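You operate a simulated robot arm through the tools that you are given. There is no shell and no other tool.

You run a simulated two-armed robot. Do the job below in one go: nothing can be reset, and whatever is moved stays where it is left.

## Task
Press the raised bush flush and set the tube on the mat.
Fine: stop on 3; leave the slide out and the lever up. Set down upright: silver tube.
Where things are to end (x, y in the base frame): silver tube within 60 mm of [730, 50].

The check looks at the end state, three seconds after you hand in, the way a careful person would. Anything else that was tipped, shoved, dropped, spilled or broken makes it a failure.

## Robot
Two 7-joint arms with fingered hands on one trunk that stands fixed in place. Base frame: the origin is at the foot of the trunk, x ahead of it, y to its left, z up; the work surface is at about z = 863. Units: mm, rad, N and s.
The left shoulder is at [29, 125, 1277], the right one opposite. With the tool pointing down near the work surface each hand reaches from about 340 to 800 mm from the base axis, measured 20 degrees to its own side. Payload 4 kg a hand.
The TCP of each hand is the grasp point between the finger pads, 29 mm short of the fingertips. In the tool frame z runs along the fingers and y along their closing line. The gripper opens to 100 mm; its body begins 34 mm behind the TCP. The gripper is a hand of 5 fingers: y runs from the thumb to the fingers, the wrist lies at [-15, -105, -177] in the tool frame.
Orientation is that of the tool frame in the base frame, as a unit quaternion [w, x, y, z]. With the fingers straight down and the wrist toward the robot, the tool's x, y and z point along [0, 1, 0], [1, 0, 0] and [0, 0, -1] of the base frame.

## Interface
- The arms move only by the tool move_arm. It takes "left_moves", "right_moves" or both (then of equal length, played together; a hand with none holds still); each is a list of rows, each a list of 6 numbers: the turn, a rotation vector about the tool's x, y, z in units of 4 degrees (1.0 is 4 degrees), then the shift along the tool's x, y, z in units of 30 mm (1.0 is 30 mm). In form: [[rx, ry, rz, tx, ty, tz], ...]. A call has 1 to 20 rows; each row shifts and turns the commanded pose from where the row before left it, along the tool's axes as they then stand. A call with a number of a shift or a turn outside -1 to 1 is refused whole. A row lasts 0.2 s, in which the tool goes at most 50 mm and 0.15 rad; a call with a longer step from one row to the next is refused whole. Where a pose cannot be reached the arm comes as near as it can. A force on the tool above 40 N (or 10 N above the force at the start of the call, whichever is more), or a blocked arm, ends the call early, and 0.2 s more pass. In this call time passes only in rows, and 0.2 s behind the last. It gives the time, the measured TCP pose, the force on the tool (base axes), the opening and the grip force at its end, in the units of the frame above (readings bear some noise), with the torque about the TCP (base axes, N m) and any sound that the robot's microphone picked up.
- Cameras (640 x 400 px; columns grow to the right, rows downward): "scene" is now at [123.3, 34.6, 1426]; the picture's right is [0.36, -0.93, 0.00], its down [-0.36, -0.14, -0.92] and it looks along [0.86, 0.33, -0.38] (base axes); focal length 214 px, centre (320, 200). "left" rides on the left gripper at [-66, -86, -121] in its tool frame; the picture's right is [-0.76, -0.31, 0.58], its down [0.59, -0.70, 0.40] and it looks along [0.28, 0.64, 0.71] (tool axes); focal length 247 px, centre (320, 200). "right" rides on the right gripper at [66, -86, -121] in its tool frame; the picture's right is [-0.76, 0.31, -0.58], its down [-0.59, -0.70, 0.40] and it looks along [-0.28, 0.64, 0.71] (tool axes); focal length 247 px, centre (320, 200). There is no depth. A picture from a camera that has moved, and an enlarged one, comes with that camera's place and axes in the base frame and with its lens.
- get_image(camera): a new picture of that camera. It takes no simulated time.
- slide_trunk(by): moves the trunk up (or, below 0, down) by that many mm; the arms and the scene camera ride with it, the base frame stays. It gives what a move gives, with no picture.
- curl_fingers(index, middle, ring, little, thumb_bend, thumb_turn, hand): sets how far each is bent, from 0 (flat) to 1 (curled in); at 0.3 the hand is open as for a grip, at 0.7 the pads meet at the TCP. One left out holds its place. A second passes; each finger stops where it meets its share of the squeeze, and holds until it gets a number again. It is the only way to open and close the hand. It gives what a move gives, with no picture; readings hold the bend of each and the force on index, middle, ring, little, thumb and palm. thumb_turn goes from beside the hand (0) to across from the fingers (1), as for a grip.
- pan_tilt(pan, tilt): turns the head with the scene camera to pan (to the left, within 1.396 rad either way) and tilt (down, from -0.506 to 1.204), counted from straight ahead of the robot (the tilt from the chest, where the trunk bows). It gives what a move gives.
- zoom(camera, box): a new picture of the part [left, top, right, bottom] of that camera's present view, enlarged. It takes no simulated time.
- close_job(): hands the job in; it is judged then, once.

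Places have to be worked out from the pictures, the camera data and where the tool is seen. Open the grippers and draw the arms clear of the work before you hand the job in, unless the task says otherwise.

The tools are called after ">>>" as name(argument=value, ...) on one line, values as JSON. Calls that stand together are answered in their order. move_arm: Moves the arms, as the interface text tells. Its arguments: {"type":"object","properties":{"left_moves":{"type":"array"},"right_moves":{"type":"array"}},"required":[]} The other tools are called the same way: slide_trunk (by) moves the trunk up or down; curl_fingers (index, middle, ring, little, thumb_bend, thumb_turn, hand) moves the fingers one by one; pan_tilt (pan, tilt) turns the head that bears the scene camera; get_image (camera) takes a picture; zoom (camera, box) takes an enlarged picture of a part of a camera's view; close_job () hands the job in.

At the start:

```text
time_s: 0.0
left_eef_pos: [346.4, 347.1, 1406.8]
left_tool_rot: [0.001, 0.707, 0.708, 0.0]
left_wrist_force: [-0.9, -0.7, -0.5]
left_wrist_torque: [0.02, -0.02, 0.0]
left_grip_width: 99.7
left_grasp_force: 0.1
left_shape: jaw
left_bend: [0.3, 0.3, 0.3, 0.3, 0.3, 0.98]
left_finger forces: [0.0, 0.1, 0.1, 0.1, 0.0, 0.0]
right_eef_pos: [622.5, -43.2, 1414.5]
right_tool_rot: [0.0, 0.707, 0.707, 0.0]
right_wrist_force: [0.4, -0.2, -0.2]
right_wrist_torque: [-0.03, 0.02, 0.02]
right_grip_width: 99.7
right_grasp_force: 0.1
right_shape: jaw
right_bend: [0.3, 0.3, 0.3, 0.3, 0.3, 0.98]
right_finger forces: [0.0, 0.0, 0.0, 0.0, 0.0, 0.1]
trunk travel left (down, up): [-475.0, 272.0]
head pan, tilt (commanded): [0.37, 0.393]
```

scene: 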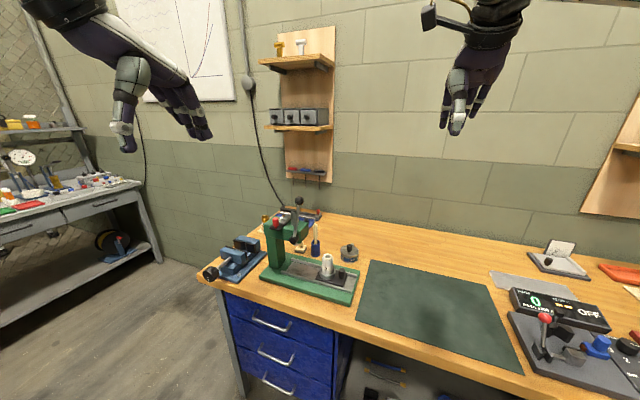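
right: 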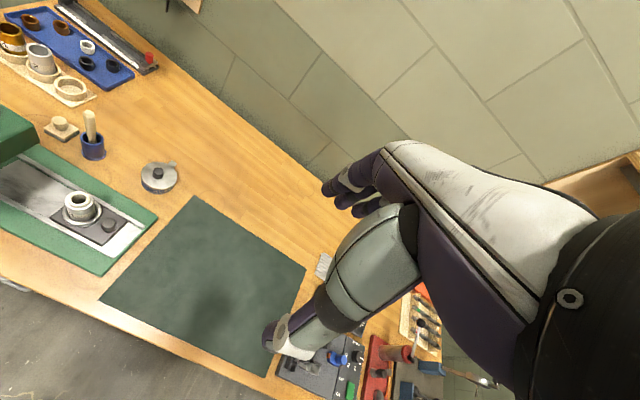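
left: 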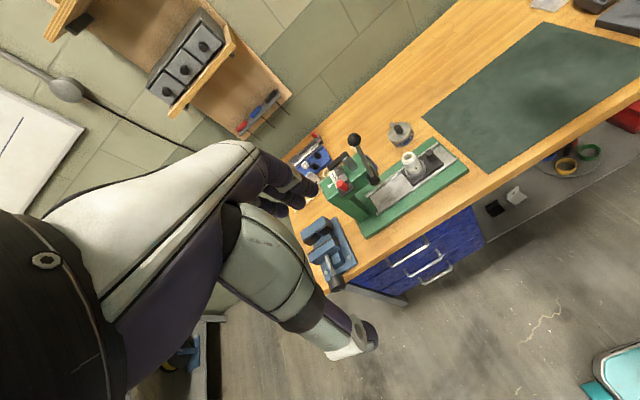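

I start by looking closely at the green press, the bench items and the mat before moving anything.

>>> zoom(camera="scene", box=[190, 180, 370, 310])

>>> zoom(camera="right", box=[0, 0, 220, 280])

>>> zoom(camera="left", box=[260, 100, 480, 300])

>>> zoom(camera="scene", box=[480, 220, 640, 400])

```text
3.08 times, centred on (280, 245) of scene
camera zoom: at [123.3, 34.6, 1426.0], right [0.36, -0.93, 0.0], down [-0.36, -0.14, -0.92], along [0.86, 0.33, -0.38], focal length 660 px, centre (443, 62)
```

zoom: 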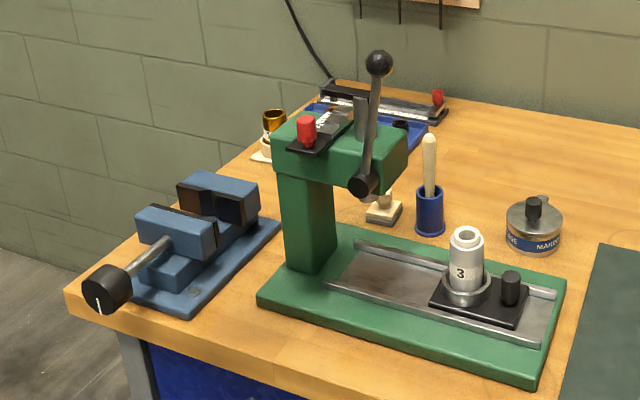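

```text
1.43 times, centred on (110, 140) of right
camera zoom: at [536.1, 23.0, 1537.3], right [0.31, -0.76, 0.58], down [-0.7, -0.59, -0.4], along [0.64, -0.28, -0.71], focal length 353 px, centre (620, 286)
```

zoom: 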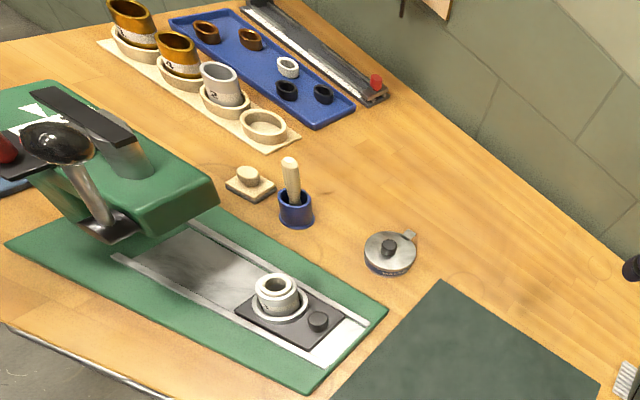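

```text
2.00 times, centred on (370, 200) of left
camera zoom: at [259.6, 283.1, 1527.5], right [-0.31, -0.76, -0.58], down [-0.7, 0.59, -0.4], along [0.64, 0.28, -0.71], focal length 494 px, centre (220, 200)
```

zoom: 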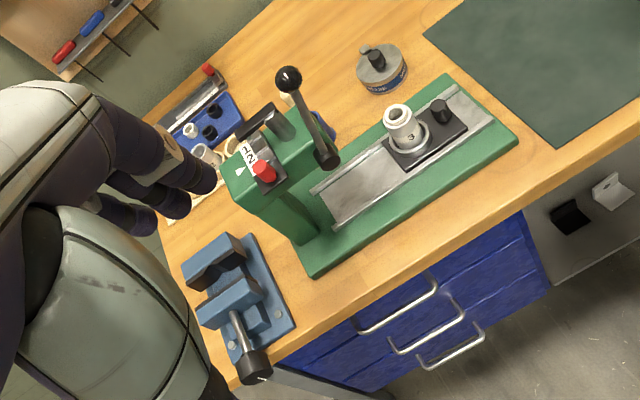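

```text
2.22 times, centred on (560, 310) of scene
camera zoom: at [123.3, 34.6, 1426.0], right [0.36, -0.93, 0.0], down [-0.36, -0.14, -0.92], along [0.86, 0.33, -0.38], focal length 477 px, centre (-213, -44)
```

zoom: 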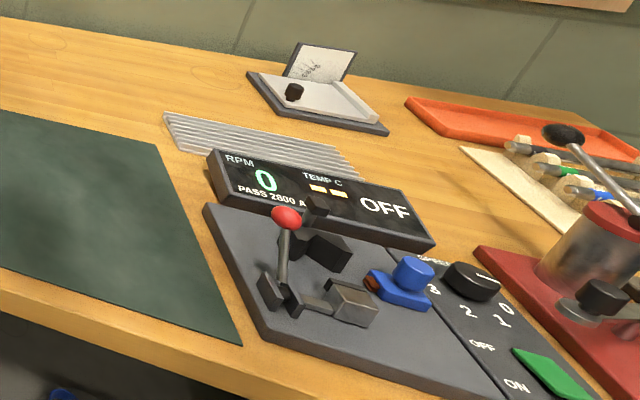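

The silver tube (marked 3) stands on the press slide, near (680, 225); the red knob on the head looks like the stop selector. I zoom in more on the scale and on the tube.

>>> zoom(camera="left", box=[320, 120, 400, 200])

>>> zoom(camera="scene", box=[260, 190, 320, 250])

>>> zoom(camera="scene", box=[300, 240, 360, 300])

>>> zoom(camera="right", box=[0, 80, 80, 160])

```text
5.00 times, centred on (360, 160) of left
camera zoom: at [259.6, 283.1, 1527.5], right [-0.31, -0.76, -0.58], down [-0.7, 0.59, -0.4], along [0.64, 0.28, -0.71], focal length 1235 px, centre (120, 400)
```

zoom: 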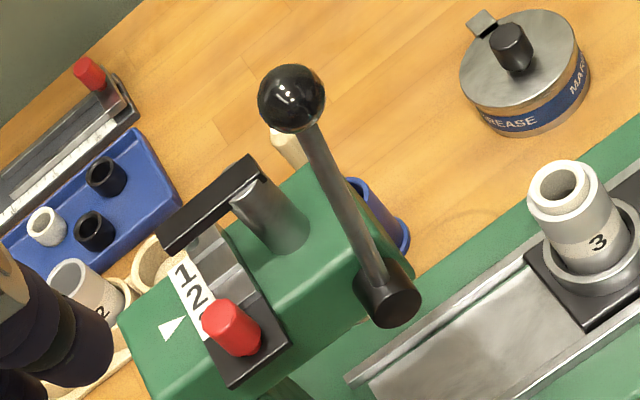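

```text
6.67 times, centred on (290, 220) of scene
camera zoom: at [123.3, 34.6, 1426.0], right [0.36, -0.93, 0.0], down [-0.36, -0.14, -0.92], along [0.86, 0.33, -0.38], focal length 1430 px, centre (520, 67)
```

zoom: 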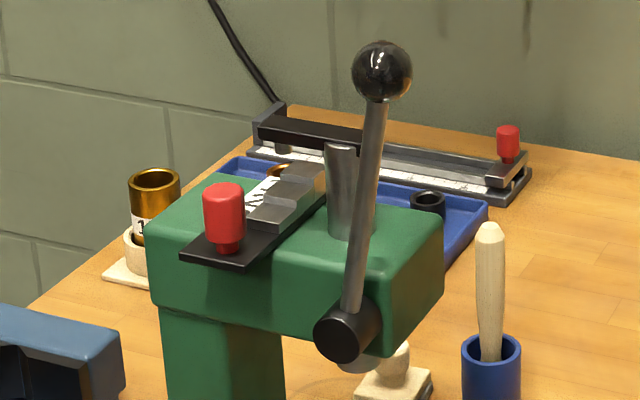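

```text
6.67 times, centred on (330, 270) of scene
camera zoom: at [123.3, 34.6, 1426.0], right [0.36, -0.93, 0.0], down [-0.36, -0.14, -0.92], along [0.86, 0.33, -0.38], focal length 1430 px, centre (253, -267)
```

zoom: 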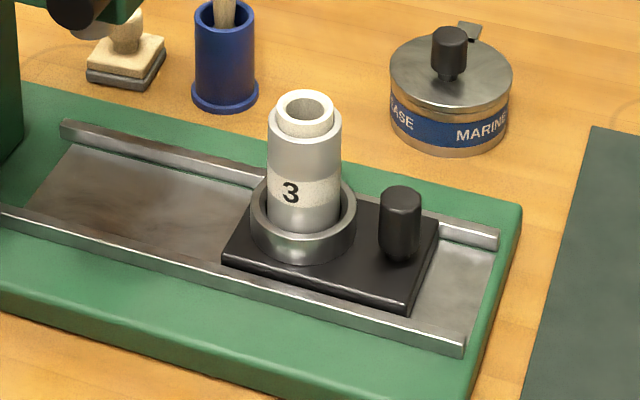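

```text
5.00 times, centred on (40, 120) of right
camera zoom: at [536.1, 23.0, 1537.3], right [0.31, -0.76, 0.58], down [-0.7, -0.59, -0.4], along [0.64, -0.28, -0.71], focal length 1235 px, centre (1720, 600)
```

zoom: 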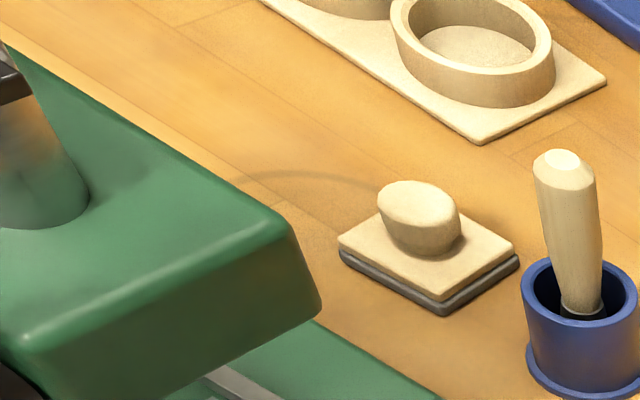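

The knob's scale is on top of the press head, roughly at (640, 380, 1110), and the lever ball is near (641, 298, 1184). I bring the left hand's camera closer to read the stop scale.

>>> move_arm(left_moves=[[0, 0, 0, 0, 0.65, 0.85], [0, 0, 0, 0, 0.65, 0.85], [0, 0, 0, 0, 0.65, 0.85], [0, 0, 0, 0, 0.65, 0.85], [0, 0, 0, 0, 0.65, 0.85], [0, 0, 0, 0, 0.65, 0.85], [0, 0, 0, 0, 0.65, 0.85], [0, 0, 0, 0, 0.65, 0.85]])

>>> get_image(camera="left")

>>> get_image(camera="scene")

```text
time_s: 1.8
left_eef_pos: [501.7, 348.6, 1201.4]
left_tool_rot: [-0.001, 0.707, 0.707, 0.0]
left_wrist_force: [-0.1, 0.1, 0.4]
left_wrist_torque: [0.02, 0.04, -0.02]
left_grip_width: 99.6
left_grasp_force: 0.0
left_shape: jaw
left_bend: [0.3, 0.3, 0.3, 0.3, 0.3, 0.98]
left_finger forces: [0.0, 0.1, 0.0, 0.0, 0.0, 0.1]
right_eef_pos: [624.3, -42.7, 1413.1]
right_tool_rot: [-0.001, 0.707, 0.707, -0.001]
right_wrist_force: [0.5, -0.7, -0.4]
right_wrist_torque: [-0.01, 0.03, 0.0]
right_grip_width: 99.6
right_grasp_force: 0.1
right_shape: jaw
right_bend: [0.3, 0.3, 0.3, 0.3, 0.3, 0.98]
right_finger forces: [0.1, 0.1, 0.0, 0.1, 0.0, 0.0]
trunk travel left (down, up): [-475.0, 272.0]
head pan, tilt (commanded): [0.37, 0.393]
```

```text
taken
camera left: at [416.1, 283.2, 1321.4], right [-0.31, -0.76, -0.58], down [-0.7, 0.59, -0.4], along [0.64, 0.28, -0.71], focal length 247 px, centre (320, 200)
```

left: 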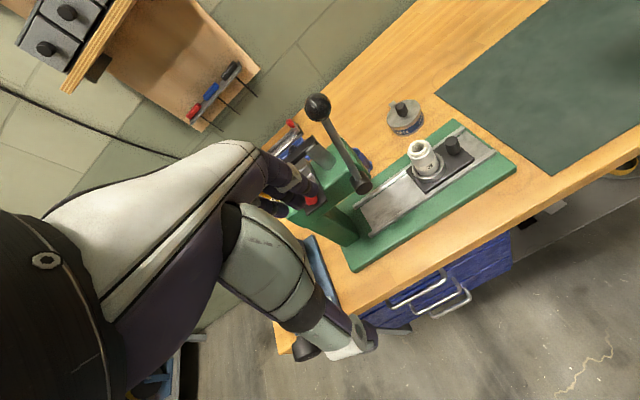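

```text
taken
camera scene: at [124.5, 34.7, 1425.9], right [0.36, -0.93, 0.0], down [-0.36, -0.14, -0.92], along [0.86, 0.33, -0.38], focal length 214 px, centre (320, 200)
```

scene: 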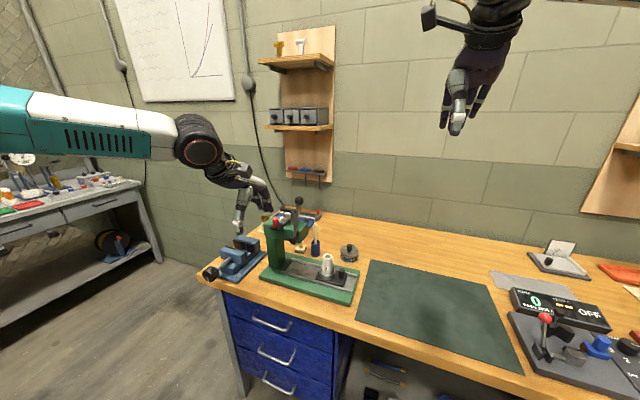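

The fingers cover the scale, so I shift the left hand about 100 mm to the left (+y) to bring the scale into clear view.

>>> move_arm(left_moves=[[0, 0, 0, 0.85, 0, 0], [0, 0, 0, 0.85, 0, 0], [0, 0, 0, 0.85, 0, 0], [0, 0, 0, 0.85, 0, 0]])

>>> get_image(camera="left")

>>> zoom(camera="left", box=[300, 80, 460, 220])

```text
time_s: 2.8
left_eef_pos: [504.0, 450.2, 1203.4]
left_tool_rot: [-0.001, 0.707, 0.707, -0.001]
left_wrist_force: [-0.3, -0.2, 0.5]
left_wrist_torque: [0.02, 0.02, 0.0]
left_grip_width: 99.9
left_grasp_force: 0.0
left_shape: jaw
left_bend: [0.3, 0.3, 0.3, 0.3, 0.3, 0.98]
left_finger forces: [0.1, 0.1, 0.1, 0.0, 0.0, 0.0]
right_eef_pos: [622.3, -42.8, 1416.1]
right_tool_rot: [-0.001, 0.707, 0.708, 0.0]
right_wrist_force: [-0.6, -0.4, 0.5]
right_wrist_torque: [0.0, -0.01, 0.04]
right_grip_width: 99.8
right_grasp_force: 0.1
right_shape: jaw
right_bend: [0.3, 0.3, 0.3, 0.3, 0.3, 0.98]
right_finger forces: [0.0, 0.0, 0.0, 0.0, 0.0, 0.0]
trunk travel left (down, up): [-475.0, 272.0]
head pan, tilt (commanded): [0.37, 0.393]
```

```text
taken
camera left: at [417.8, 386.6, 1323.0], right [-0.31, -0.76, -0.58], down [-0.7, 0.59, -0.4], along [0.64, 0.28, -0.71], focal length 247 px, centre (320, 200)
```

left: 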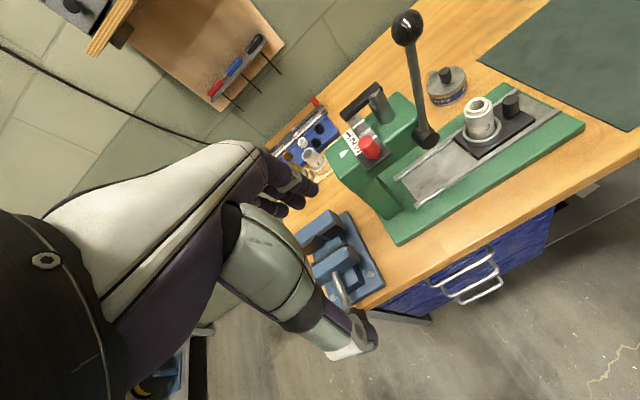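

```text
2.86 times, centred on (380, 150) of left
camera zoom: at [417.8, 386.6, 1323.0], right [-0.31, -0.76, -0.58], down [-0.7, 0.59, -0.4], along [0.64, 0.28, -0.71], focal length 706 px, centre (149, 343)
```

zoom: 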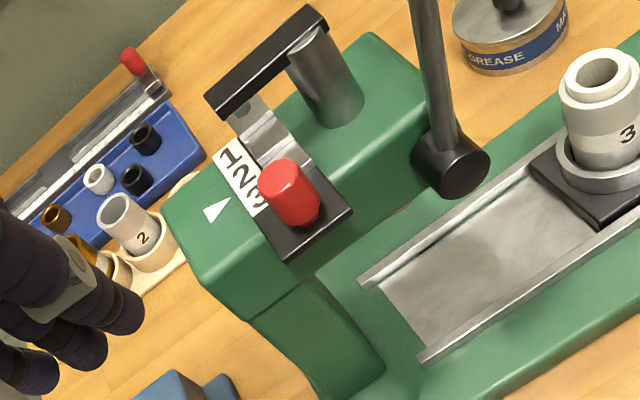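

The scale reads 1-2-3 and the white arrow sits beside it. I zoom in more to read which number the arrow points at.

>>> zoom(camera="left", box=[335, 120, 395, 170])

>>> zoom(camera="left", box=[340, 70, 440, 170])

>>> zoom(camera="scene", box=[265, 195, 315, 235])

```text
8.00 times, centred on (365, 145) of left
camera zoom: at [417.8, 386.6, 1323.0], right [-0.31, -0.76, -0.58], down [-0.7, 0.59, -0.4], along [0.64, 0.28, -0.71], focal length 1976 px, centre (-40, 640)
```

zoom: 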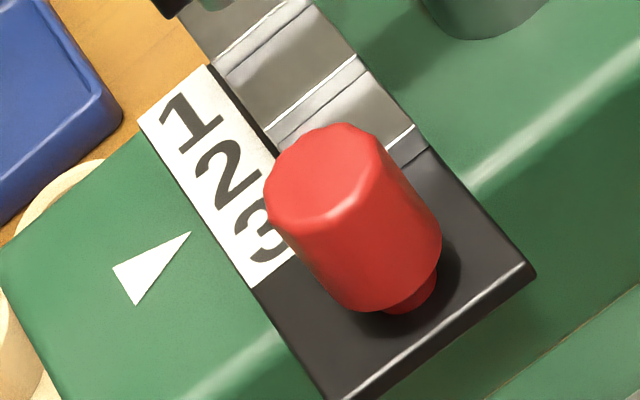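

```text
4.00 times, centred on (390, 120) of left
camera zoom: at [417.8, 386.6, 1323.0], right [-0.31, -0.76, -0.58], down [-0.7, 0.59, -0.4], along [0.64, 0.28, -0.71], focal length 988 px, centre (40, 520)
```

zoom: 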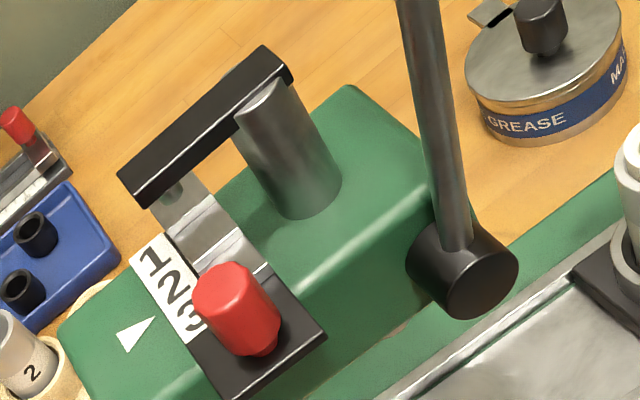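

```text
10.00 times, centred on (290, 215) of scene
camera zoom: at [123.4, 35.2, 1426.0], right [0.36, -0.93, 0.0], down [-0.36, -0.14, -0.92], along [0.86, 0.33, -0.38], focal length 2145 px, centre (620, 50)
```

zoom: 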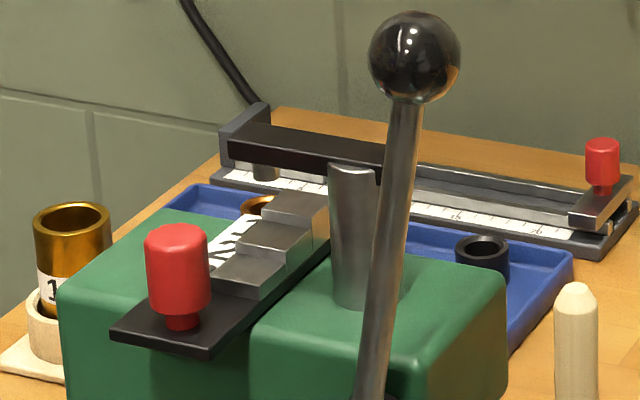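

The white arrow (x≈703) is level with "2", so the plate must slide about 18 mm toward +x to bring 3 to the arrow. I'll close the left hand into a beak and pitch it forward so the fingertips can push the red knob in +x.

>>> move_arm(left_moves=[[-1, 0, 0, 0, 0, 0], [-1, 0, 0, 0, 0, 0], [-1, 0, 0, 0, 0, 0], [-1, 0, 0, 0, 0, 0], [-1, 0, 0, 0, 0, 0], [-1, 0, 0, 0, 0, 0], [-1, 0, 0, 0, 0, 0], [-1, 0, 0, 0, 0, 0], [-1, 0, 0, 0, 0, 0], [-1, 0, 0, 0, 0, 0], [-1, 0, 0, 0, 0, 0], [-1, 0, 0, 0, 0, 0], [-1, 0, 0, 0, 0, 0], [-1, 0, 0, 0, 0, 0], [-1, 0, 0, 0, 0, 0]])

>>> curl_fingers(hand="left", index=0.7, middle=0.7, ring=0.7, little=0.7, thumb_bend=0.7)

>>> get_image(camera="left")

>>> get_image(camera="scene")

>>> get_image(camera="right")

```text
time_s: 6.0
left_eef_pos: [501.2, 450.7, 1203.1]
left_tool_rot: [0.353, 0.612, 0.613, 0.354]
left_wrist_force: [-0.5, 0.0, 0.2]
left_wrist_torque: [-0.03, 0.0, -0.02]
left_grip_width: 99.9
left_grasp_force: 0.0
left_shape: jaw
left_bend: [0.3, 0.3, 0.3, 0.3, 0.3, 0.98]
left_finger forces: [0.0, 0.0, 0.0, 0.0, 0.0, 0.0]
right_eef_pos: [623.4, -42.7, 1415.8]
right_tool_rot: [0.0, 0.707, 0.707, 0.0]
right_wrist_force: [-0.3, 0.9, 0.0]
right_wrist_torque: [-0.03, -0.04, -0.04]
right_grip_width: 99.9
right_grasp_force: 0.2
right_shape: jaw
right_bend: [0.3, 0.3, 0.3, 0.3, 0.3, 0.98]
right_finger forces: [0.0, 0.0, 0.1, 0.1, 0.0, 0.0]
trunk travel left (down, up): [-475.0, 272.0]
head pan, tilt (commanded): [0.37, 0.393]
```

```text
time_s: 7.0
left_eef_pos: [501.3, 450.1, 1203.1]
left_tool_rot: [0.354, 0.612, 0.612, 0.354]
left_wrist_force: [0.8, -0.6, 0.6]
left_wrist_torque: [0.04, 0.03, -0.02]
left_grip_width: 1.7
left_grasp_force: 0.1
left_shape: fingers
left_bend: [0.7, 0.7, 0.7, 0.7, 0.7, 0.98]
left_finger forces: [0.1, 0.1, 0.0, 0.1, 0.0, 0.0]
right_eef_pos: [623.7, -44.5, 1415.0]
right_tool_rot: [0.0, 0.707, 0.707, 0.0]
right_wrist_force: [0.7, 0.1, 0.0]
right_wrist_torque: [0.03, -0.02, 0.02]
right_grip_width: 99.6
right_grasp_force: 0.1
right_shape: jaw
right_bend: [0.3, 0.3, 0.3, 0.3, 0.3, 0.98]
right_finger forces: [0.0, 0.0, 0.0, 0.0, 0.0, 0.1]
trunk travel left (down, up): [-475.0, 272.0]
head pan, tilt (commanded): [0.37, 0.393]
```

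```text
taken
camera left: at [353.6, 385.3, 1188.8], right [0.35, -0.76, -0.55], down [-0.01, 0.59, -0.81], along [0.94, 0.28, 0.2], focal length 247 px, centre (320, 200)
```

left: 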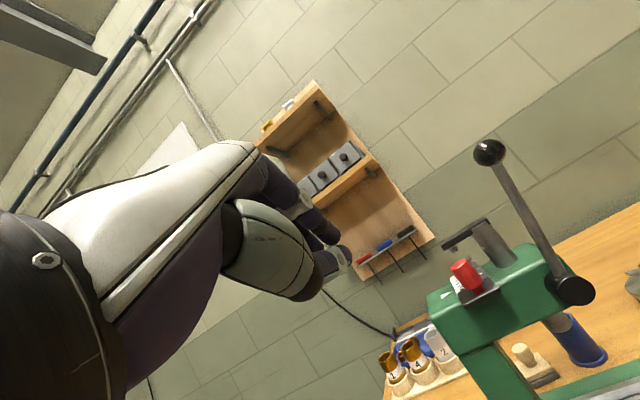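

```text
taken
camera scene: at [123.3, 34.7, 1426.0], right [0.36, -0.93, 0.0], down [-0.36, -0.14, -0.92], along [0.86, 0.33, -0.38], focal length 214 px, centre (320, 200)
```

scene: 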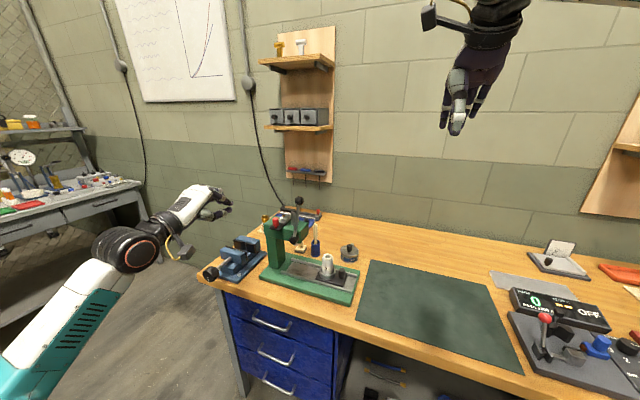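

```text
taken
camera right: at [536.1, 23.0, 1537.3], right [0.31, -0.76, 0.58], down [-0.7, -0.59, -0.4], along [0.64, -0.28, -0.71], focal length 247 px, centre (320, 200)
```

right: 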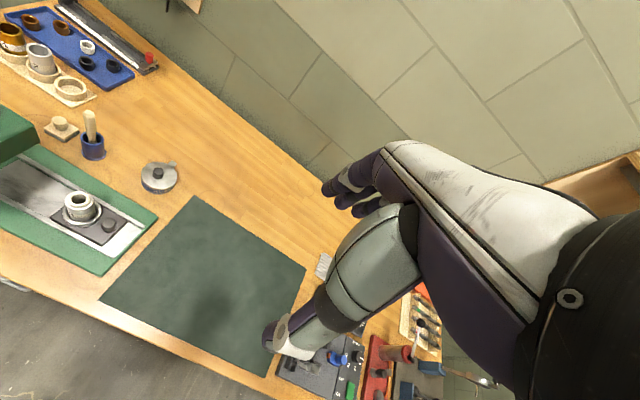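

The beak is formed with the fingers pointing forward. I zoom the left camera on the knob and plate from this new angle to refine its position.

>>> zoom(camera="left", box=[420, 200, 520, 330])

>>> zoom(camera="scene", box=[140, 170, 320, 290])

```text
3.08 times, centred on (470, 265) of left
camera zoom: at [353.6, 385.3, 1188.8], right [0.35, -0.76, -0.55], down [-0.01, 0.59, -0.81], along [0.94, 0.28, 0.2], focal length 760 px, centre (-142, 0)
```

zoom: 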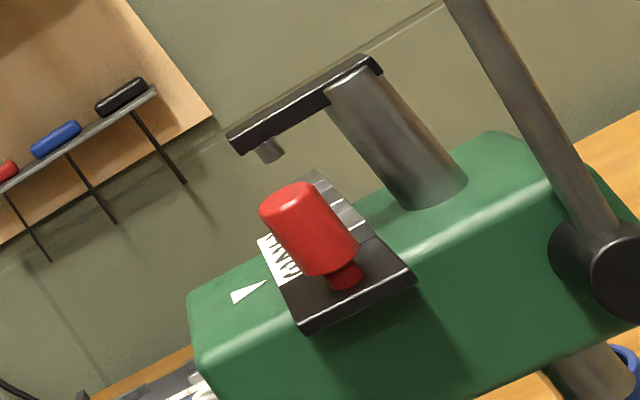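

```text
3.33 times, centred on (230, 230) of scene
camera zoom: at [123.3, 34.7, 1426.0], right [0.36, -0.93, 0.0], down [-0.36, -0.14, -0.92], along [0.86, 0.33, -0.38], focal length 715 px, centre (620, 100)
```

zoom: 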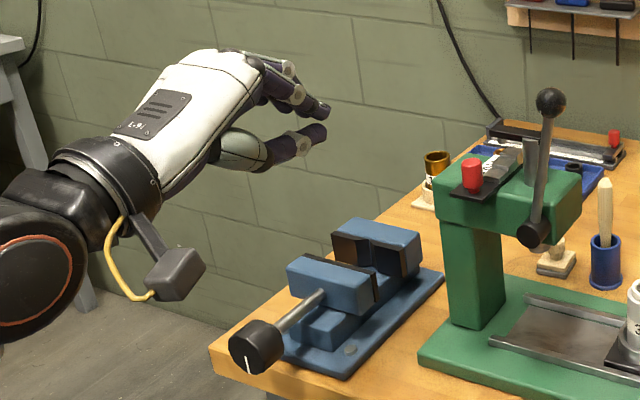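

Knob body centre is about (642, 388, 1095), with the plate top near z≈1072. I move the beak to just in front of the knob with about a 40 mm gap.

>>> move_arm(left_moves=[[0, 0, 0, -0.38, -0.329, 0.644], [0, 0, 0, -0.38, -0.329, 0.644], [0, 0, 0, -0.38, -0.329, 0.644], [0, 0, 0, -0.38, -0.329, 0.644], [0, 0, 0, -0.38, -0.329, 0.644]])

>>> zoom(camera="scene", box=[200, 170, 360, 290])

>>> get_image(camera="left")

```text
time_s: 8.2
left_eef_pos: [560.4, 391.9, 1108.9]
left_tool_rot: [0.353, 0.612, 0.612, 0.354]
left_wrist_force: [0.6, 0.3, -0.8]
left_wrist_torque: [0.01, 0.01, 0.02]
left_grip_width: 1.8
left_grasp_force: 0.1
left_shape: fingers
left_bend: [0.7, 0.7, 0.7, 0.7, 0.7, 0.98]
left_finger forces: [0.0, 0.1, 0.0, 0.0, 0.1, 0.2]
right_eef_pos: [624.4, -44.7, 1413.9]
right_tool_rot: [-0.001, 0.707, 0.707, 0.0]
right_wrist_force: [0.9, -0.7, 0.9]
right_wrist_torque: [0.02, 0.02, -0.02]
right_grip_width: 100.0
right_grasp_force: 0.0
right_shape: jaw
right_bend: [0.3, 0.3, 0.3, 0.3, 0.3, 0.98]
right_finger forces: [0.0, 0.0, 0.1, 0.0, 0.1, 0.0]
trunk travel left (down, up): [-475.0, 272.0]
head pan, tilt (commanded): [0.37, 0.393]
```

```text
3.33 times, centred on (280, 230) of scene
camera zoom: at [123.8, 34.4, 1426.0], right [0.36, -0.93, 0.0], down [-0.36, -0.14, -0.92], along [0.86, 0.33, -0.38], focal length 715 px, centre (453, 100)
```

zoom: 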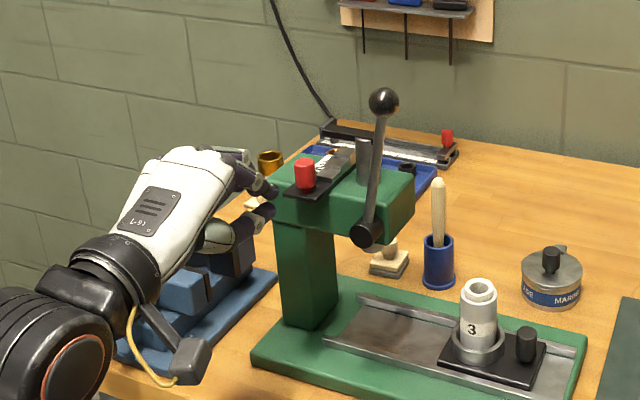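

```text
taken
camera left: at [413.3, 327.1, 1095.9], right [0.35, -0.76, -0.55], down [-0.01, 0.59, -0.81], along [0.94, 0.28, 0.2], focal length 247 px, centre (320, 200)
```

left: 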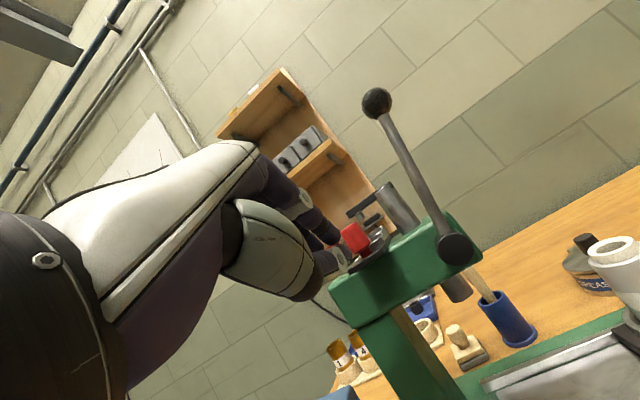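

Finger and thumb tips straddle the knob's height (z≈1104 and 1083). I advance 38 mm in +x to come close to contact.

>>> move_arm(left_moves=[[0, 0, 0, 0, 0.21, 0.366], [0, 0, 0, 0, 0.21, 0.366], [0, 0, 0, 0, 0.21, 0.366]])

>>> zoom(camera="scene", box=[250, 180, 330, 240])

>>> zoom(camera="left", box=[290, 180, 430, 300])

```text
time_s: 9.0
left_eef_pos: [599.8, 391.3, 1111.1]
left_tool_rot: [0.354, 0.613, 0.612, 0.353]
left_wrist_force: [0.5, -0.2, 0.2]
left_wrist_torque: [0.04, 0.02, -0.01]
left_grip_width: 1.8
left_grasp_force: 0.0
left_shape: fingers
left_bend: [0.7, 0.7, 0.7, 0.7, 0.7, 0.98]
left_finger forces: [0.1, 0.1, 0.1, 0.0, 0.1, 0.0]
right_eef_pos: [624.3, -43.5, 1415.3]
right_tool_rot: [0.0, 0.707, 0.707, 0.0]
right_wrist_force: [0.3, -0.7, 0.7]
right_wrist_torque: [-0.01, 0.01, 0.01]
right_grip_width: 99.8
right_grasp_force: 0.1
right_shape: jaw
right_bend: [0.3, 0.3, 0.3, 0.3, 0.3, 0.98]
right_finger forces: [0.0, 0.1, 0.0, 0.1, 0.0, 0.0]
trunk travel left (down, up): [-475.0, 272.0]
head pan, tilt (commanded): [0.37, 0.393]
```

```text
6.67 times, centred on (290, 210) of scene
camera zoom: at [123.9, 34.6, 1425.9], right [0.36, -0.93, 0.0], down [-0.36, -0.14, -0.92], along [0.86, 0.33, -0.38], focal length 1430 px, centre (520, 133)
```

zoom: 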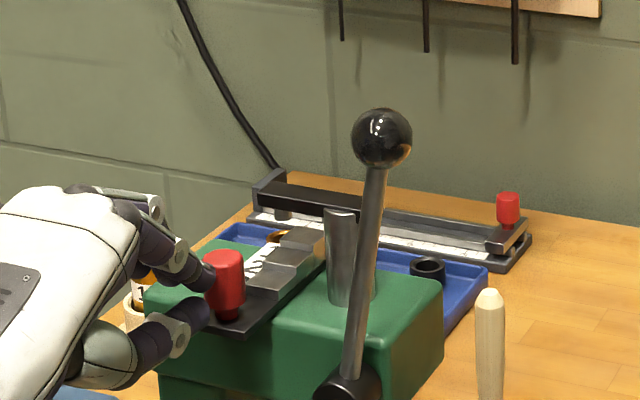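

```text
3.33 times, centred on (360, 240) of left
camera zoom: at [451.0, 327.8, 1097.1], right [0.35, -0.76, -0.55], down [-0.01, 0.59, -0.81], along [0.94, 0.28, 0.2], focal length 823 px, centre (187, 67)
```

zoom: 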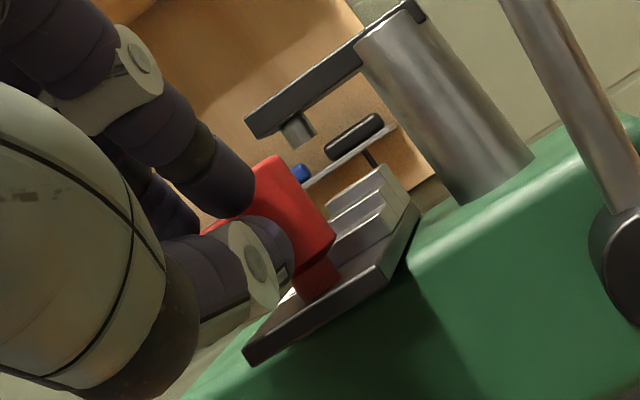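

The beak is at the knob with little gap left. I push on slowly in +x, 15 mm in small steps, watching force.

>>> move_arm(left_moves=[[0, 0, 0, 0, 0.067, 0.115], [0, 0, 0, 0, 0.067, 0.115], [0, 0, 0, 0, 0.067, 0.115], [0, 0, 0, 0, 0.05, 0.087]])

>>> zoom(camera="scene", box=[250, 180, 330, 240])

>>> zoom(camera="left", box=[290, 180, 430, 300])

```text
time_s: 10.0
left_eef_pos: [613.5, 393.3, 1112.4]
left_tool_rot: [0.353, 0.612, 0.613, 0.354]
left_wrist_force: [-1.0, 0.0, -0.4]
left_wrist_torque: [-0.02, 0.0, -0.02]
left_grip_width: 0.9
left_grasp_force: 0.3
left_shape: fingers
left_bend: [0.7, 0.7, 0.7, 0.7, 0.7, 0.98]
left_finger forces: [0.4, 0.1, 0.0, 0.0, 0.0, 0.0]
right_eef_pos: [623.4, -43.3, 1414.8]
right_tool_rot: [0.0, 0.707, 0.707, 0.0]
right_wrist_force: [-0.1, -1.0, 1.3]
right_wrist_torque: [-0.01, -0.01, 0.03]
right_grip_width: 99.8
right_grasp_force: 0.1
right_shape: jaw
right_bend: [0.3, 0.3, 0.3, 0.3, 0.3, 0.98]
right_finger forces: [0.0, 0.0, 0.0, 0.1, 0.1, 0.0]
trunk travel left (down, up): [-475.0, 272.0]
head pan, tilt (commanded): [0.37, 0.393]
```

```text
6.67 times, centred on (290, 210) of scene
camera zoom: at [123.2, 34.6, 1426.0], right [0.36, -0.93, 0.0], down [-0.36, -0.14, -0.92], along [0.86, 0.33, -0.38], focal length 1430 px, centre (520, 133)
```

zoom: 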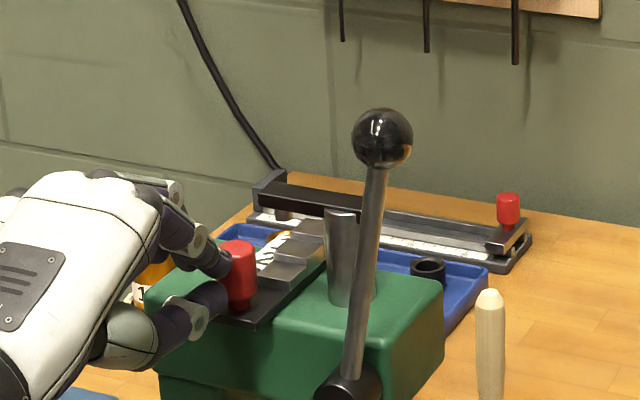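

```text
3.33 times, centred on (360, 240) of left
camera zoom: at [465.6, 327.5, 1098.0], right [0.35, -0.76, -0.55], down [-0.01, 0.59, -0.81], along [0.94, 0.28, 0.2], focal length 823 px, centre (187, 67)
```

zoom: 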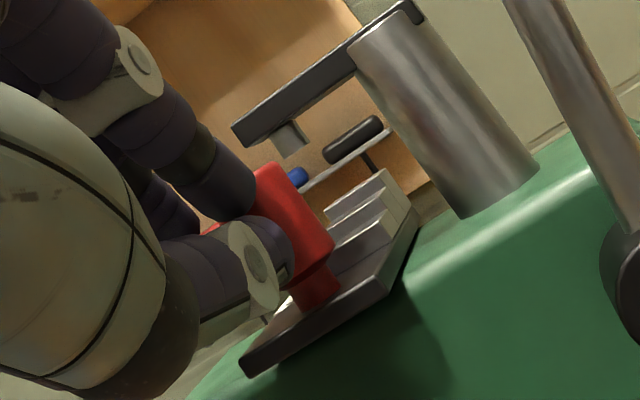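

The knob and plate are sliding freely (about 13–15 mm so far). I push another 3 mm, then retreat to look at the arrow.

>>> move_arm(left_moves=[[0, 0, 0, 0, 0.05, 0.087], [0, 0, 0, 0, 0, 0]])

>>> move_arm(left_moves=[[0, 0, 0, 0, -0.25, -0.433], [0, 0, 0, 0, -0.333, -0.577], [0, 0, 0, 0, -0.333, -0.577], [0, 0, 0, 0.3, 0.5, -0.8], [0, 0, 0, 0.7, 0.7, -0.5], [0, 0, 0, 0.7, 0.7, -0.4], [0, 0, 0, 0.7, 0.7, -0.4], [0, 0, 0, 0.7, 0.7, -0.4], [1, 0, 0, 0, 0.7, -0.4], [1, 0, 0, 0, 0.7, -0.4], [1, 0, 0, 0, 0, 0], [1, 0, 0, 0, 0, 0], [1, 0, 0, 0, 0, 0], [1, 0, 0, 0, 0, 0], [1, 0, 0, 0, 0, 0], [1, 0, 0, 0, 0, 0], [1, 0, 0, 0, 0, 0], [1, 0, 0, 0, 0, 0]])

>>> get_image(camera="left")

>>> zoom(camera="scene", box=[250, 180, 330, 240])

```text
time_s: 10.6
left_eef_pos: [616.0, 391.6, 1113.0]
left_tool_rot: [0.354, 0.612, 0.612, 0.354]
left_wrist_force: [0.7, -0.4, -0.1]
left_wrist_torque: [0.0, 0.03, -0.02]
left_grip_width: 1.4
left_grasp_force: 0.0
left_shape: fingers
left_bend: [0.7, 0.7, 0.7, 0.7, 0.7, 0.98]
left_finger forces: [0.0, 0.0, 0.0, 0.1, 0.1, 0.0]
right_eef_pos: [623.1, -44.0, 1415.0]
right_tool_rot: [0.0, 0.707, 0.707, 0.0]
right_wrist_force: [-0.5, -0.2, 0.2]
right_wrist_torque: [-0.01, -0.04, -0.01]
right_grip_width: 100.3
right_grasp_force: 0.1
right_shape: jaw
right_bend: [0.3, 0.3, 0.3, 0.3, 0.3, 0.98]
right_finger forces: [0.0, 0.1, 0.1, 0.0, 0.0, 0.0]
trunk travel left (down, up): [-475.0, 272.0]
head pan, tilt (commanded): [0.37, 0.393]
```

```text
time_s: 14.4
left_eef_pos: [548.7, 486.8, 1282.8]
left_tool_rot: [0.122, 0.697, 0.696, 0.123]
left_wrist_force: [-0.3, -0.7, -0.4]
left_wrist_torque: [-0.05, 0.03, 0.01]
left_grip_width: 1.3
left_grasp_force: 0.0
left_shape: fingers
left_bend: [0.7, 0.7, 0.7, 0.7, 0.7, 0.98]
left_finger forces: [0.0, 0.0, 0.0, 0.1, 0.0, 0.0]
right_eef_pos: [622.3, -44.2, 1416.3]
right_tool_rot: [0.0, 0.707, 0.707, 0.0]
right_wrist_force: [0.8, -0.1, -0.1]
right_wrist_torque: [0.01, 0.04, -0.02]
right_grip_width: 99.9
right_grasp_force: 0.0
right_shape: jaw
right_bend: [0.3, 0.3, 0.3, 0.3, 0.3, 0.98]
right_finger forces: [0.1, 0.0, 0.0, 0.1, 0.0, 0.1]
trunk travel left (down, up): [-475.0, 272.0]
head pan, tilt (commanded): [0.37, 0.393]
```

```text
taken
camera left: at [426.1, 421.0, 1367.1], right [-0.09, -0.76, -0.65], down [-0.53, 0.59, -0.61], along [0.85, 0.28, -0.45], focal length 247 px, centre (320, 200)
```

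left: 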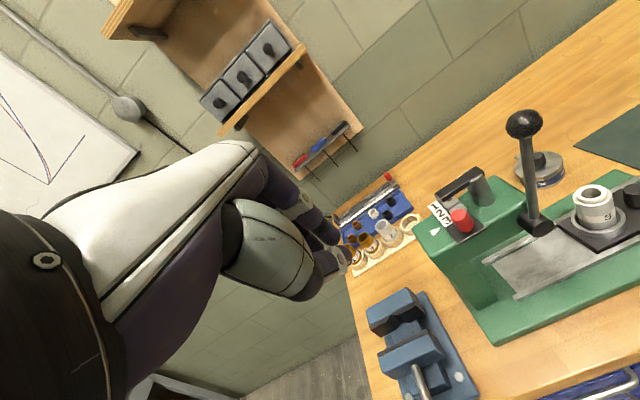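

```text
6.67 times, centred on (290, 210) of scene
camera zoom: at [123.6, 34.3, 1426.0], right [0.36, -0.93, 0.0], down [-0.36, -0.14, -0.92], along [0.86, 0.33, -0.38], focal length 1430 px, centre (520, 133)
```

zoom: 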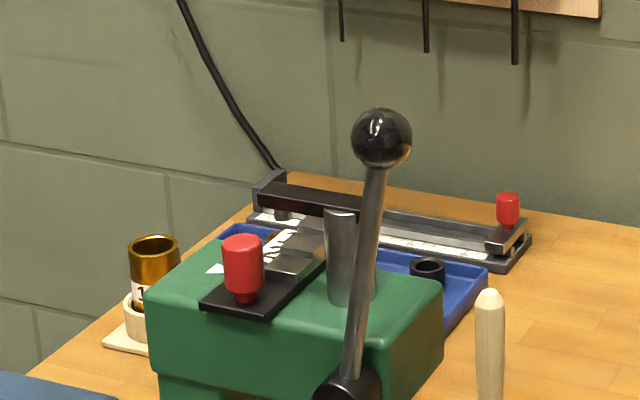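

>>> zoom(camera="left", box=[415, 180, 495, 250])

>>> zoom(camera="left", box=[425, 195, 465, 240])

```text
5.71 times, centred on (455, 215) of left
camera zoom: at [426.1, 421.0, 1367.1], right [-0.09, -0.76, -0.65], down [-0.53, 0.59, -0.61], along [0.85, 0.28, -0.45], focal length 1411 px, centre (-451, 114)
```

zoom: 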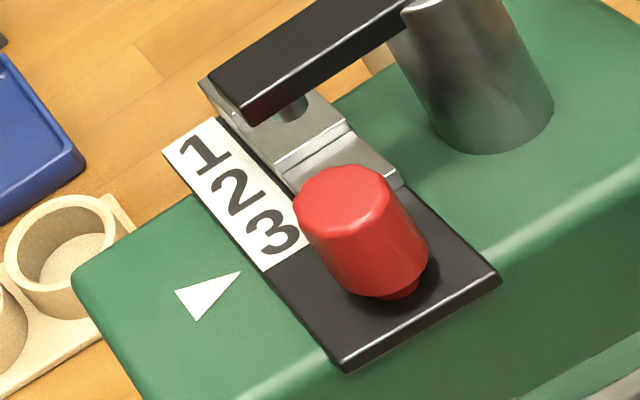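

```text
8.89 times, centred on (445, 218) of left
camera zoom: at [426.1, 421.0, 1367.1], right [-0.09, -0.76, -0.65], down [-0.53, 0.59, -0.61], along [0.85, 0.28, -0.45], focal length 2195 px, centre (-791, 44)
```

zoom: 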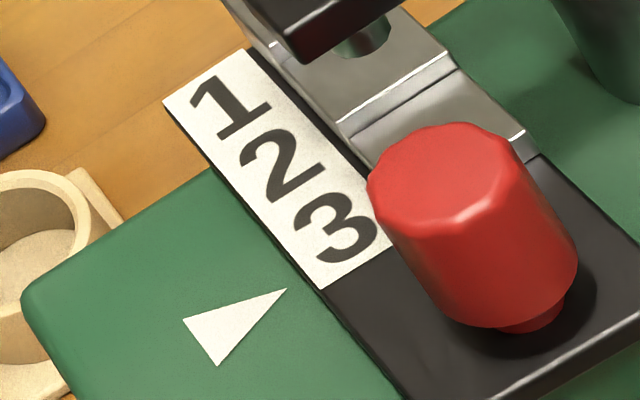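

The arrow now lines up with "3" (computed arrow x≈695, "3" x≈694), so the stop is set. Next I locate the slide's black knob and tube precisely from both cameras.

>>> zoom(camera="left", box=[540, 150, 640, 260])

>>> zoom(camera="scene", box=[300, 240, 360, 310])

>>> zoom(camera="right", box=[20, 160, 140, 260])

```text
3.64 times, centred on (590, 205) of left
camera zoom: at [426.1, 421.0, 1367.1], right [-0.09, -0.76, -0.65], down [-0.53, 0.59, -0.61], along [0.85, 0.28, -0.45], focal length 898 px, centre (-662, 182)
```

zoom: 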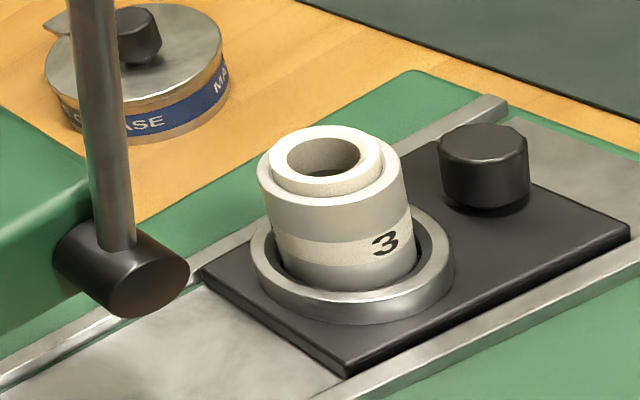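

```text
5.71 times, centred on (330, 275) of scene
camera zoom: at [123.6, 34.3, 1426.0], right [0.36, -0.93, 0.0], down [-0.36, -0.14, -0.92], along [0.86, 0.33, -0.38], focal length 1226 px, centre (263, -229)
```

zoom: 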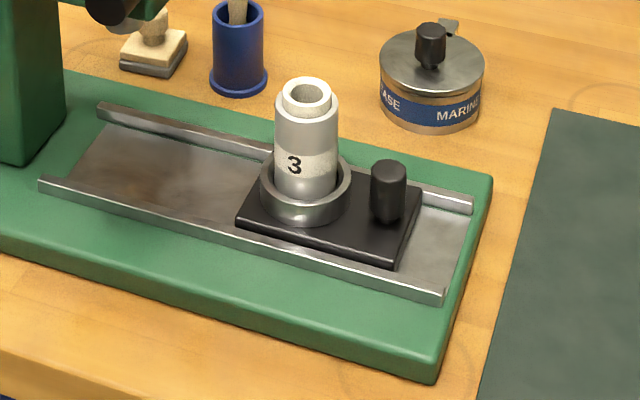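

```text
4.00 times, centred on (80, 210) of right
camera zoom: at [536.4, 22.6, 1537.2], right [0.31, -0.76, 0.58], down [-0.7, -0.59, -0.4], along [0.64, -0.28, -0.71], focal length 988 px, centre (1280, 160)
```

zoom: 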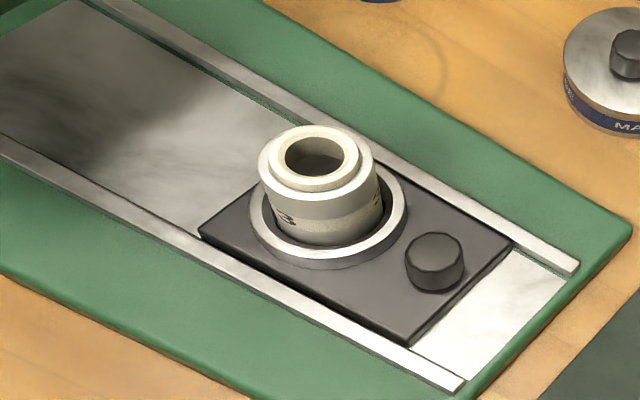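

The knob is at about (687, 175) with its top at z≈934; the tube stands at (686, 224). I now straighten the left hand and carry it past the lever, at x≈500 and high, to the near-right side of the slide.

>>> move_arm(left_moves=[[1, 0, 0, 0, -0.3, 0], [1, 0, 0, 0, -0.3, 0], [1, 0, 0, 0, -0.3, 0], [1, 0, 0, 0, -0.3, 0], [1, 0, 0, 0, -0.3, 0], [0, 0, 0, -0.9, 0, 0.05], [0, 0, 0, -0.9, 0, 0.05], [0, 0, 0, -0.9, 0, 0.05], [0, 0, 0, -0.9, 0, 0.05], [0, 0, 0, -0.9, 0, 0.05], [0, 0, 0, -0.9, 0, 0.05], [0, 0, 0, -0.9, 0, 0.05], [0, 0, 0, -0.9, 0, 0.05], [0, 0, 0, -0.9, 0, 0.05], [0, 0, 0, -0.9, 0, 0.05], [0, 0, 0, -0.9, 0, 0.05], [0, 0, 0, -0.9, 0, 0.05], [0, 0, 0, -0.9, 0, 0.05], [0, 0, 0, -0.9, 0, 0.05]])

>>> move_arm(left_moves=[[0, 1, 0, 0, 0, 0], [0, 1, 0, 0, 0, 0], [0, 1, 0, 0, 0, 0], [0, 1, 0, 0, 0, 0], [0, 1, 0, 0, 0, 0], [0, 1, 0, 0, 0, 0], [0, 1, 0, 0, 0, 0], [0, 1, 0, 0, 0, 0], [0, 1, 0, 0, 0, 0], [0, 1, 0, 0, 0, 0]])

>>> get_image(camera="scene")

>>> get_image(camera="left")

```text
time_s: 18.4
left_eef_pos: [505.9, 107.6, 1252.6]
left_tool_rot: [0.0, 0.707, 0.707, -0.001]
left_wrist_force: [0.6, 0.2, -0.1]
left_wrist_torque: [0.02, 0.02, -0.03]
left_grip_width: 1.3
left_grasp_force: 0.0
left_shape: fingers
left_bend: [0.7, 0.7, 0.7, 0.7, 0.7, 0.98]
left_finger forces: [0.0, 0.0, 0.0, 0.1, 0.1, 0.0]
right_eef_pos: [623.1, -43.6, 1414.7]
right_tool_rot: [0.0, 0.707, 0.707, -0.001]
right_wrist_force: [-0.6, -0.4, -0.9]
right_wrist_torque: [0.01, 0.01, 0.03]
right_grip_width: 99.6
right_grasp_force: 0.1
right_shape: jaw
right_bend: [0.3, 0.3, 0.3, 0.3, 0.3, 0.98]
right_finger forces: [0.0, 0.0, 0.0, 0.1, 0.0, 0.0]
trunk travel left (down, up): [-475.0, 272.0]
head pan, tilt (commanded): [0.37, 0.393]
```

```text
time_s: 20.6
left_eef_pos: [503.9, 108.3, 1252.5]
left_tool_rot: [-0.123, 0.696, 0.696, 0.123]
left_wrist_force: [-0.4, -0.6, 0.2]
left_wrist_torque: [-0.05, 0.01, 0.0]
left_grip_width: 1.4
left_grasp_force: 0.1
left_shape: fingers
left_bend: [0.7, 0.7, 0.7, 0.7, 0.7, 0.98]
left_finger forces: [0.1, 0.1, 0.0, 0.0, 0.0, 0.0]
left hand out of reach, approached as far as the arm can: row 6, 7, 8, 9, 10
right_eef_pos: [623.3, -43.2, 1415.3]
right_tool_rot: [0.001, 0.707, 0.707, 0.0]
right_wrist_force: [0.0, -0.7, 0.6]
right_wrist_torque: [-0.02, 0.04, 0.03]
right_grip_width: 99.8
right_grasp_force: 0.1
right_shape: jaw
right_bend: [0.3, 0.3, 0.3, 0.3, 0.3, 0.98]
right_finger forces: [0.0, 0.0, 0.0, 0.1, 0.0, 0.1]
trunk travel left (down, up): [-475.0, 272.0]
head pan, tilt (commanded): [0.37, 0.393]
```

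```text
taken
camera scene: at [123.4, 34.5, 1426.0], right [0.36, -0.93, 0.0], down [-0.36, -0.14, -0.92], along [0.86, 0.33, -0.38], focal length 214 px, centre (320, 200)
```

scene: 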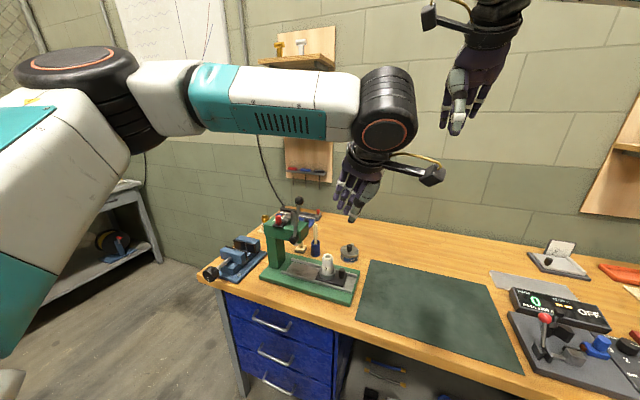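

```text
taken
camera left: at [418.3, 5.9, 1343.8], right [-0.31, -0.51, -0.8], down [-0.7, 0.69, -0.17], along [0.64, 0.51, -0.57], focal length 247 px, centre (320, 200)
```

left: 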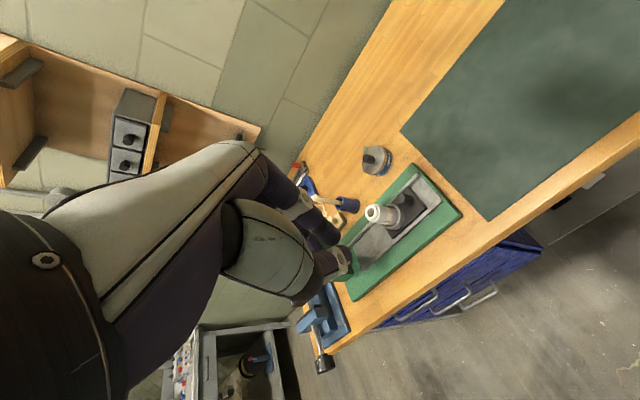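

The roll stopped at about 20° because of reach. I test with one small counter-turn whether the commanded pose was clipped or kept.

>>> move_arm(left_moves=[[0, -1, 0, 0, 0, 0]])

```text
time_s: 21.0
left_eef_pos: [505.2, 108.6, 1252.3]
left_tool_rot: [-0.098, 0.7, 0.701, 0.098]
left_wrist_force: [0.7, -0.1, 0.5]
left_wrist_torque: [-0.03, 0.0, -0.04]
left_grip_width: 1.6
left_grasp_force: 0.1
left_shape: fingers
left_bend: [0.7, 0.7, 0.7, 0.7, 0.7, 0.98]
left_finger forces: [0.1, 0.0, 0.1, 0.0, 0.0, 0.1]
right_eef_pos: [623.6, -43.1, 1415.2]
right_tool_rot: [-0.001, 0.707, 0.707, 0.0]
right_wrist_force: [-0.7, -0.2, 0.9]
right_wrist_torque: [-0.02, -0.02, 0.03]
right_grip_width: 99.6
right_grasp_force: 0.1
right_shape: jaw
right_bend: [0.3, 0.3, 0.3, 0.3, 0.3, 0.98]
right_finger forces: [0.0, 0.0, 0.0, 0.0, 0.1, 0.0]
trunk travel left (down, up): [-475.0, 272.0]
head pan, tilt (commanded): [0.37, 0.393]
```

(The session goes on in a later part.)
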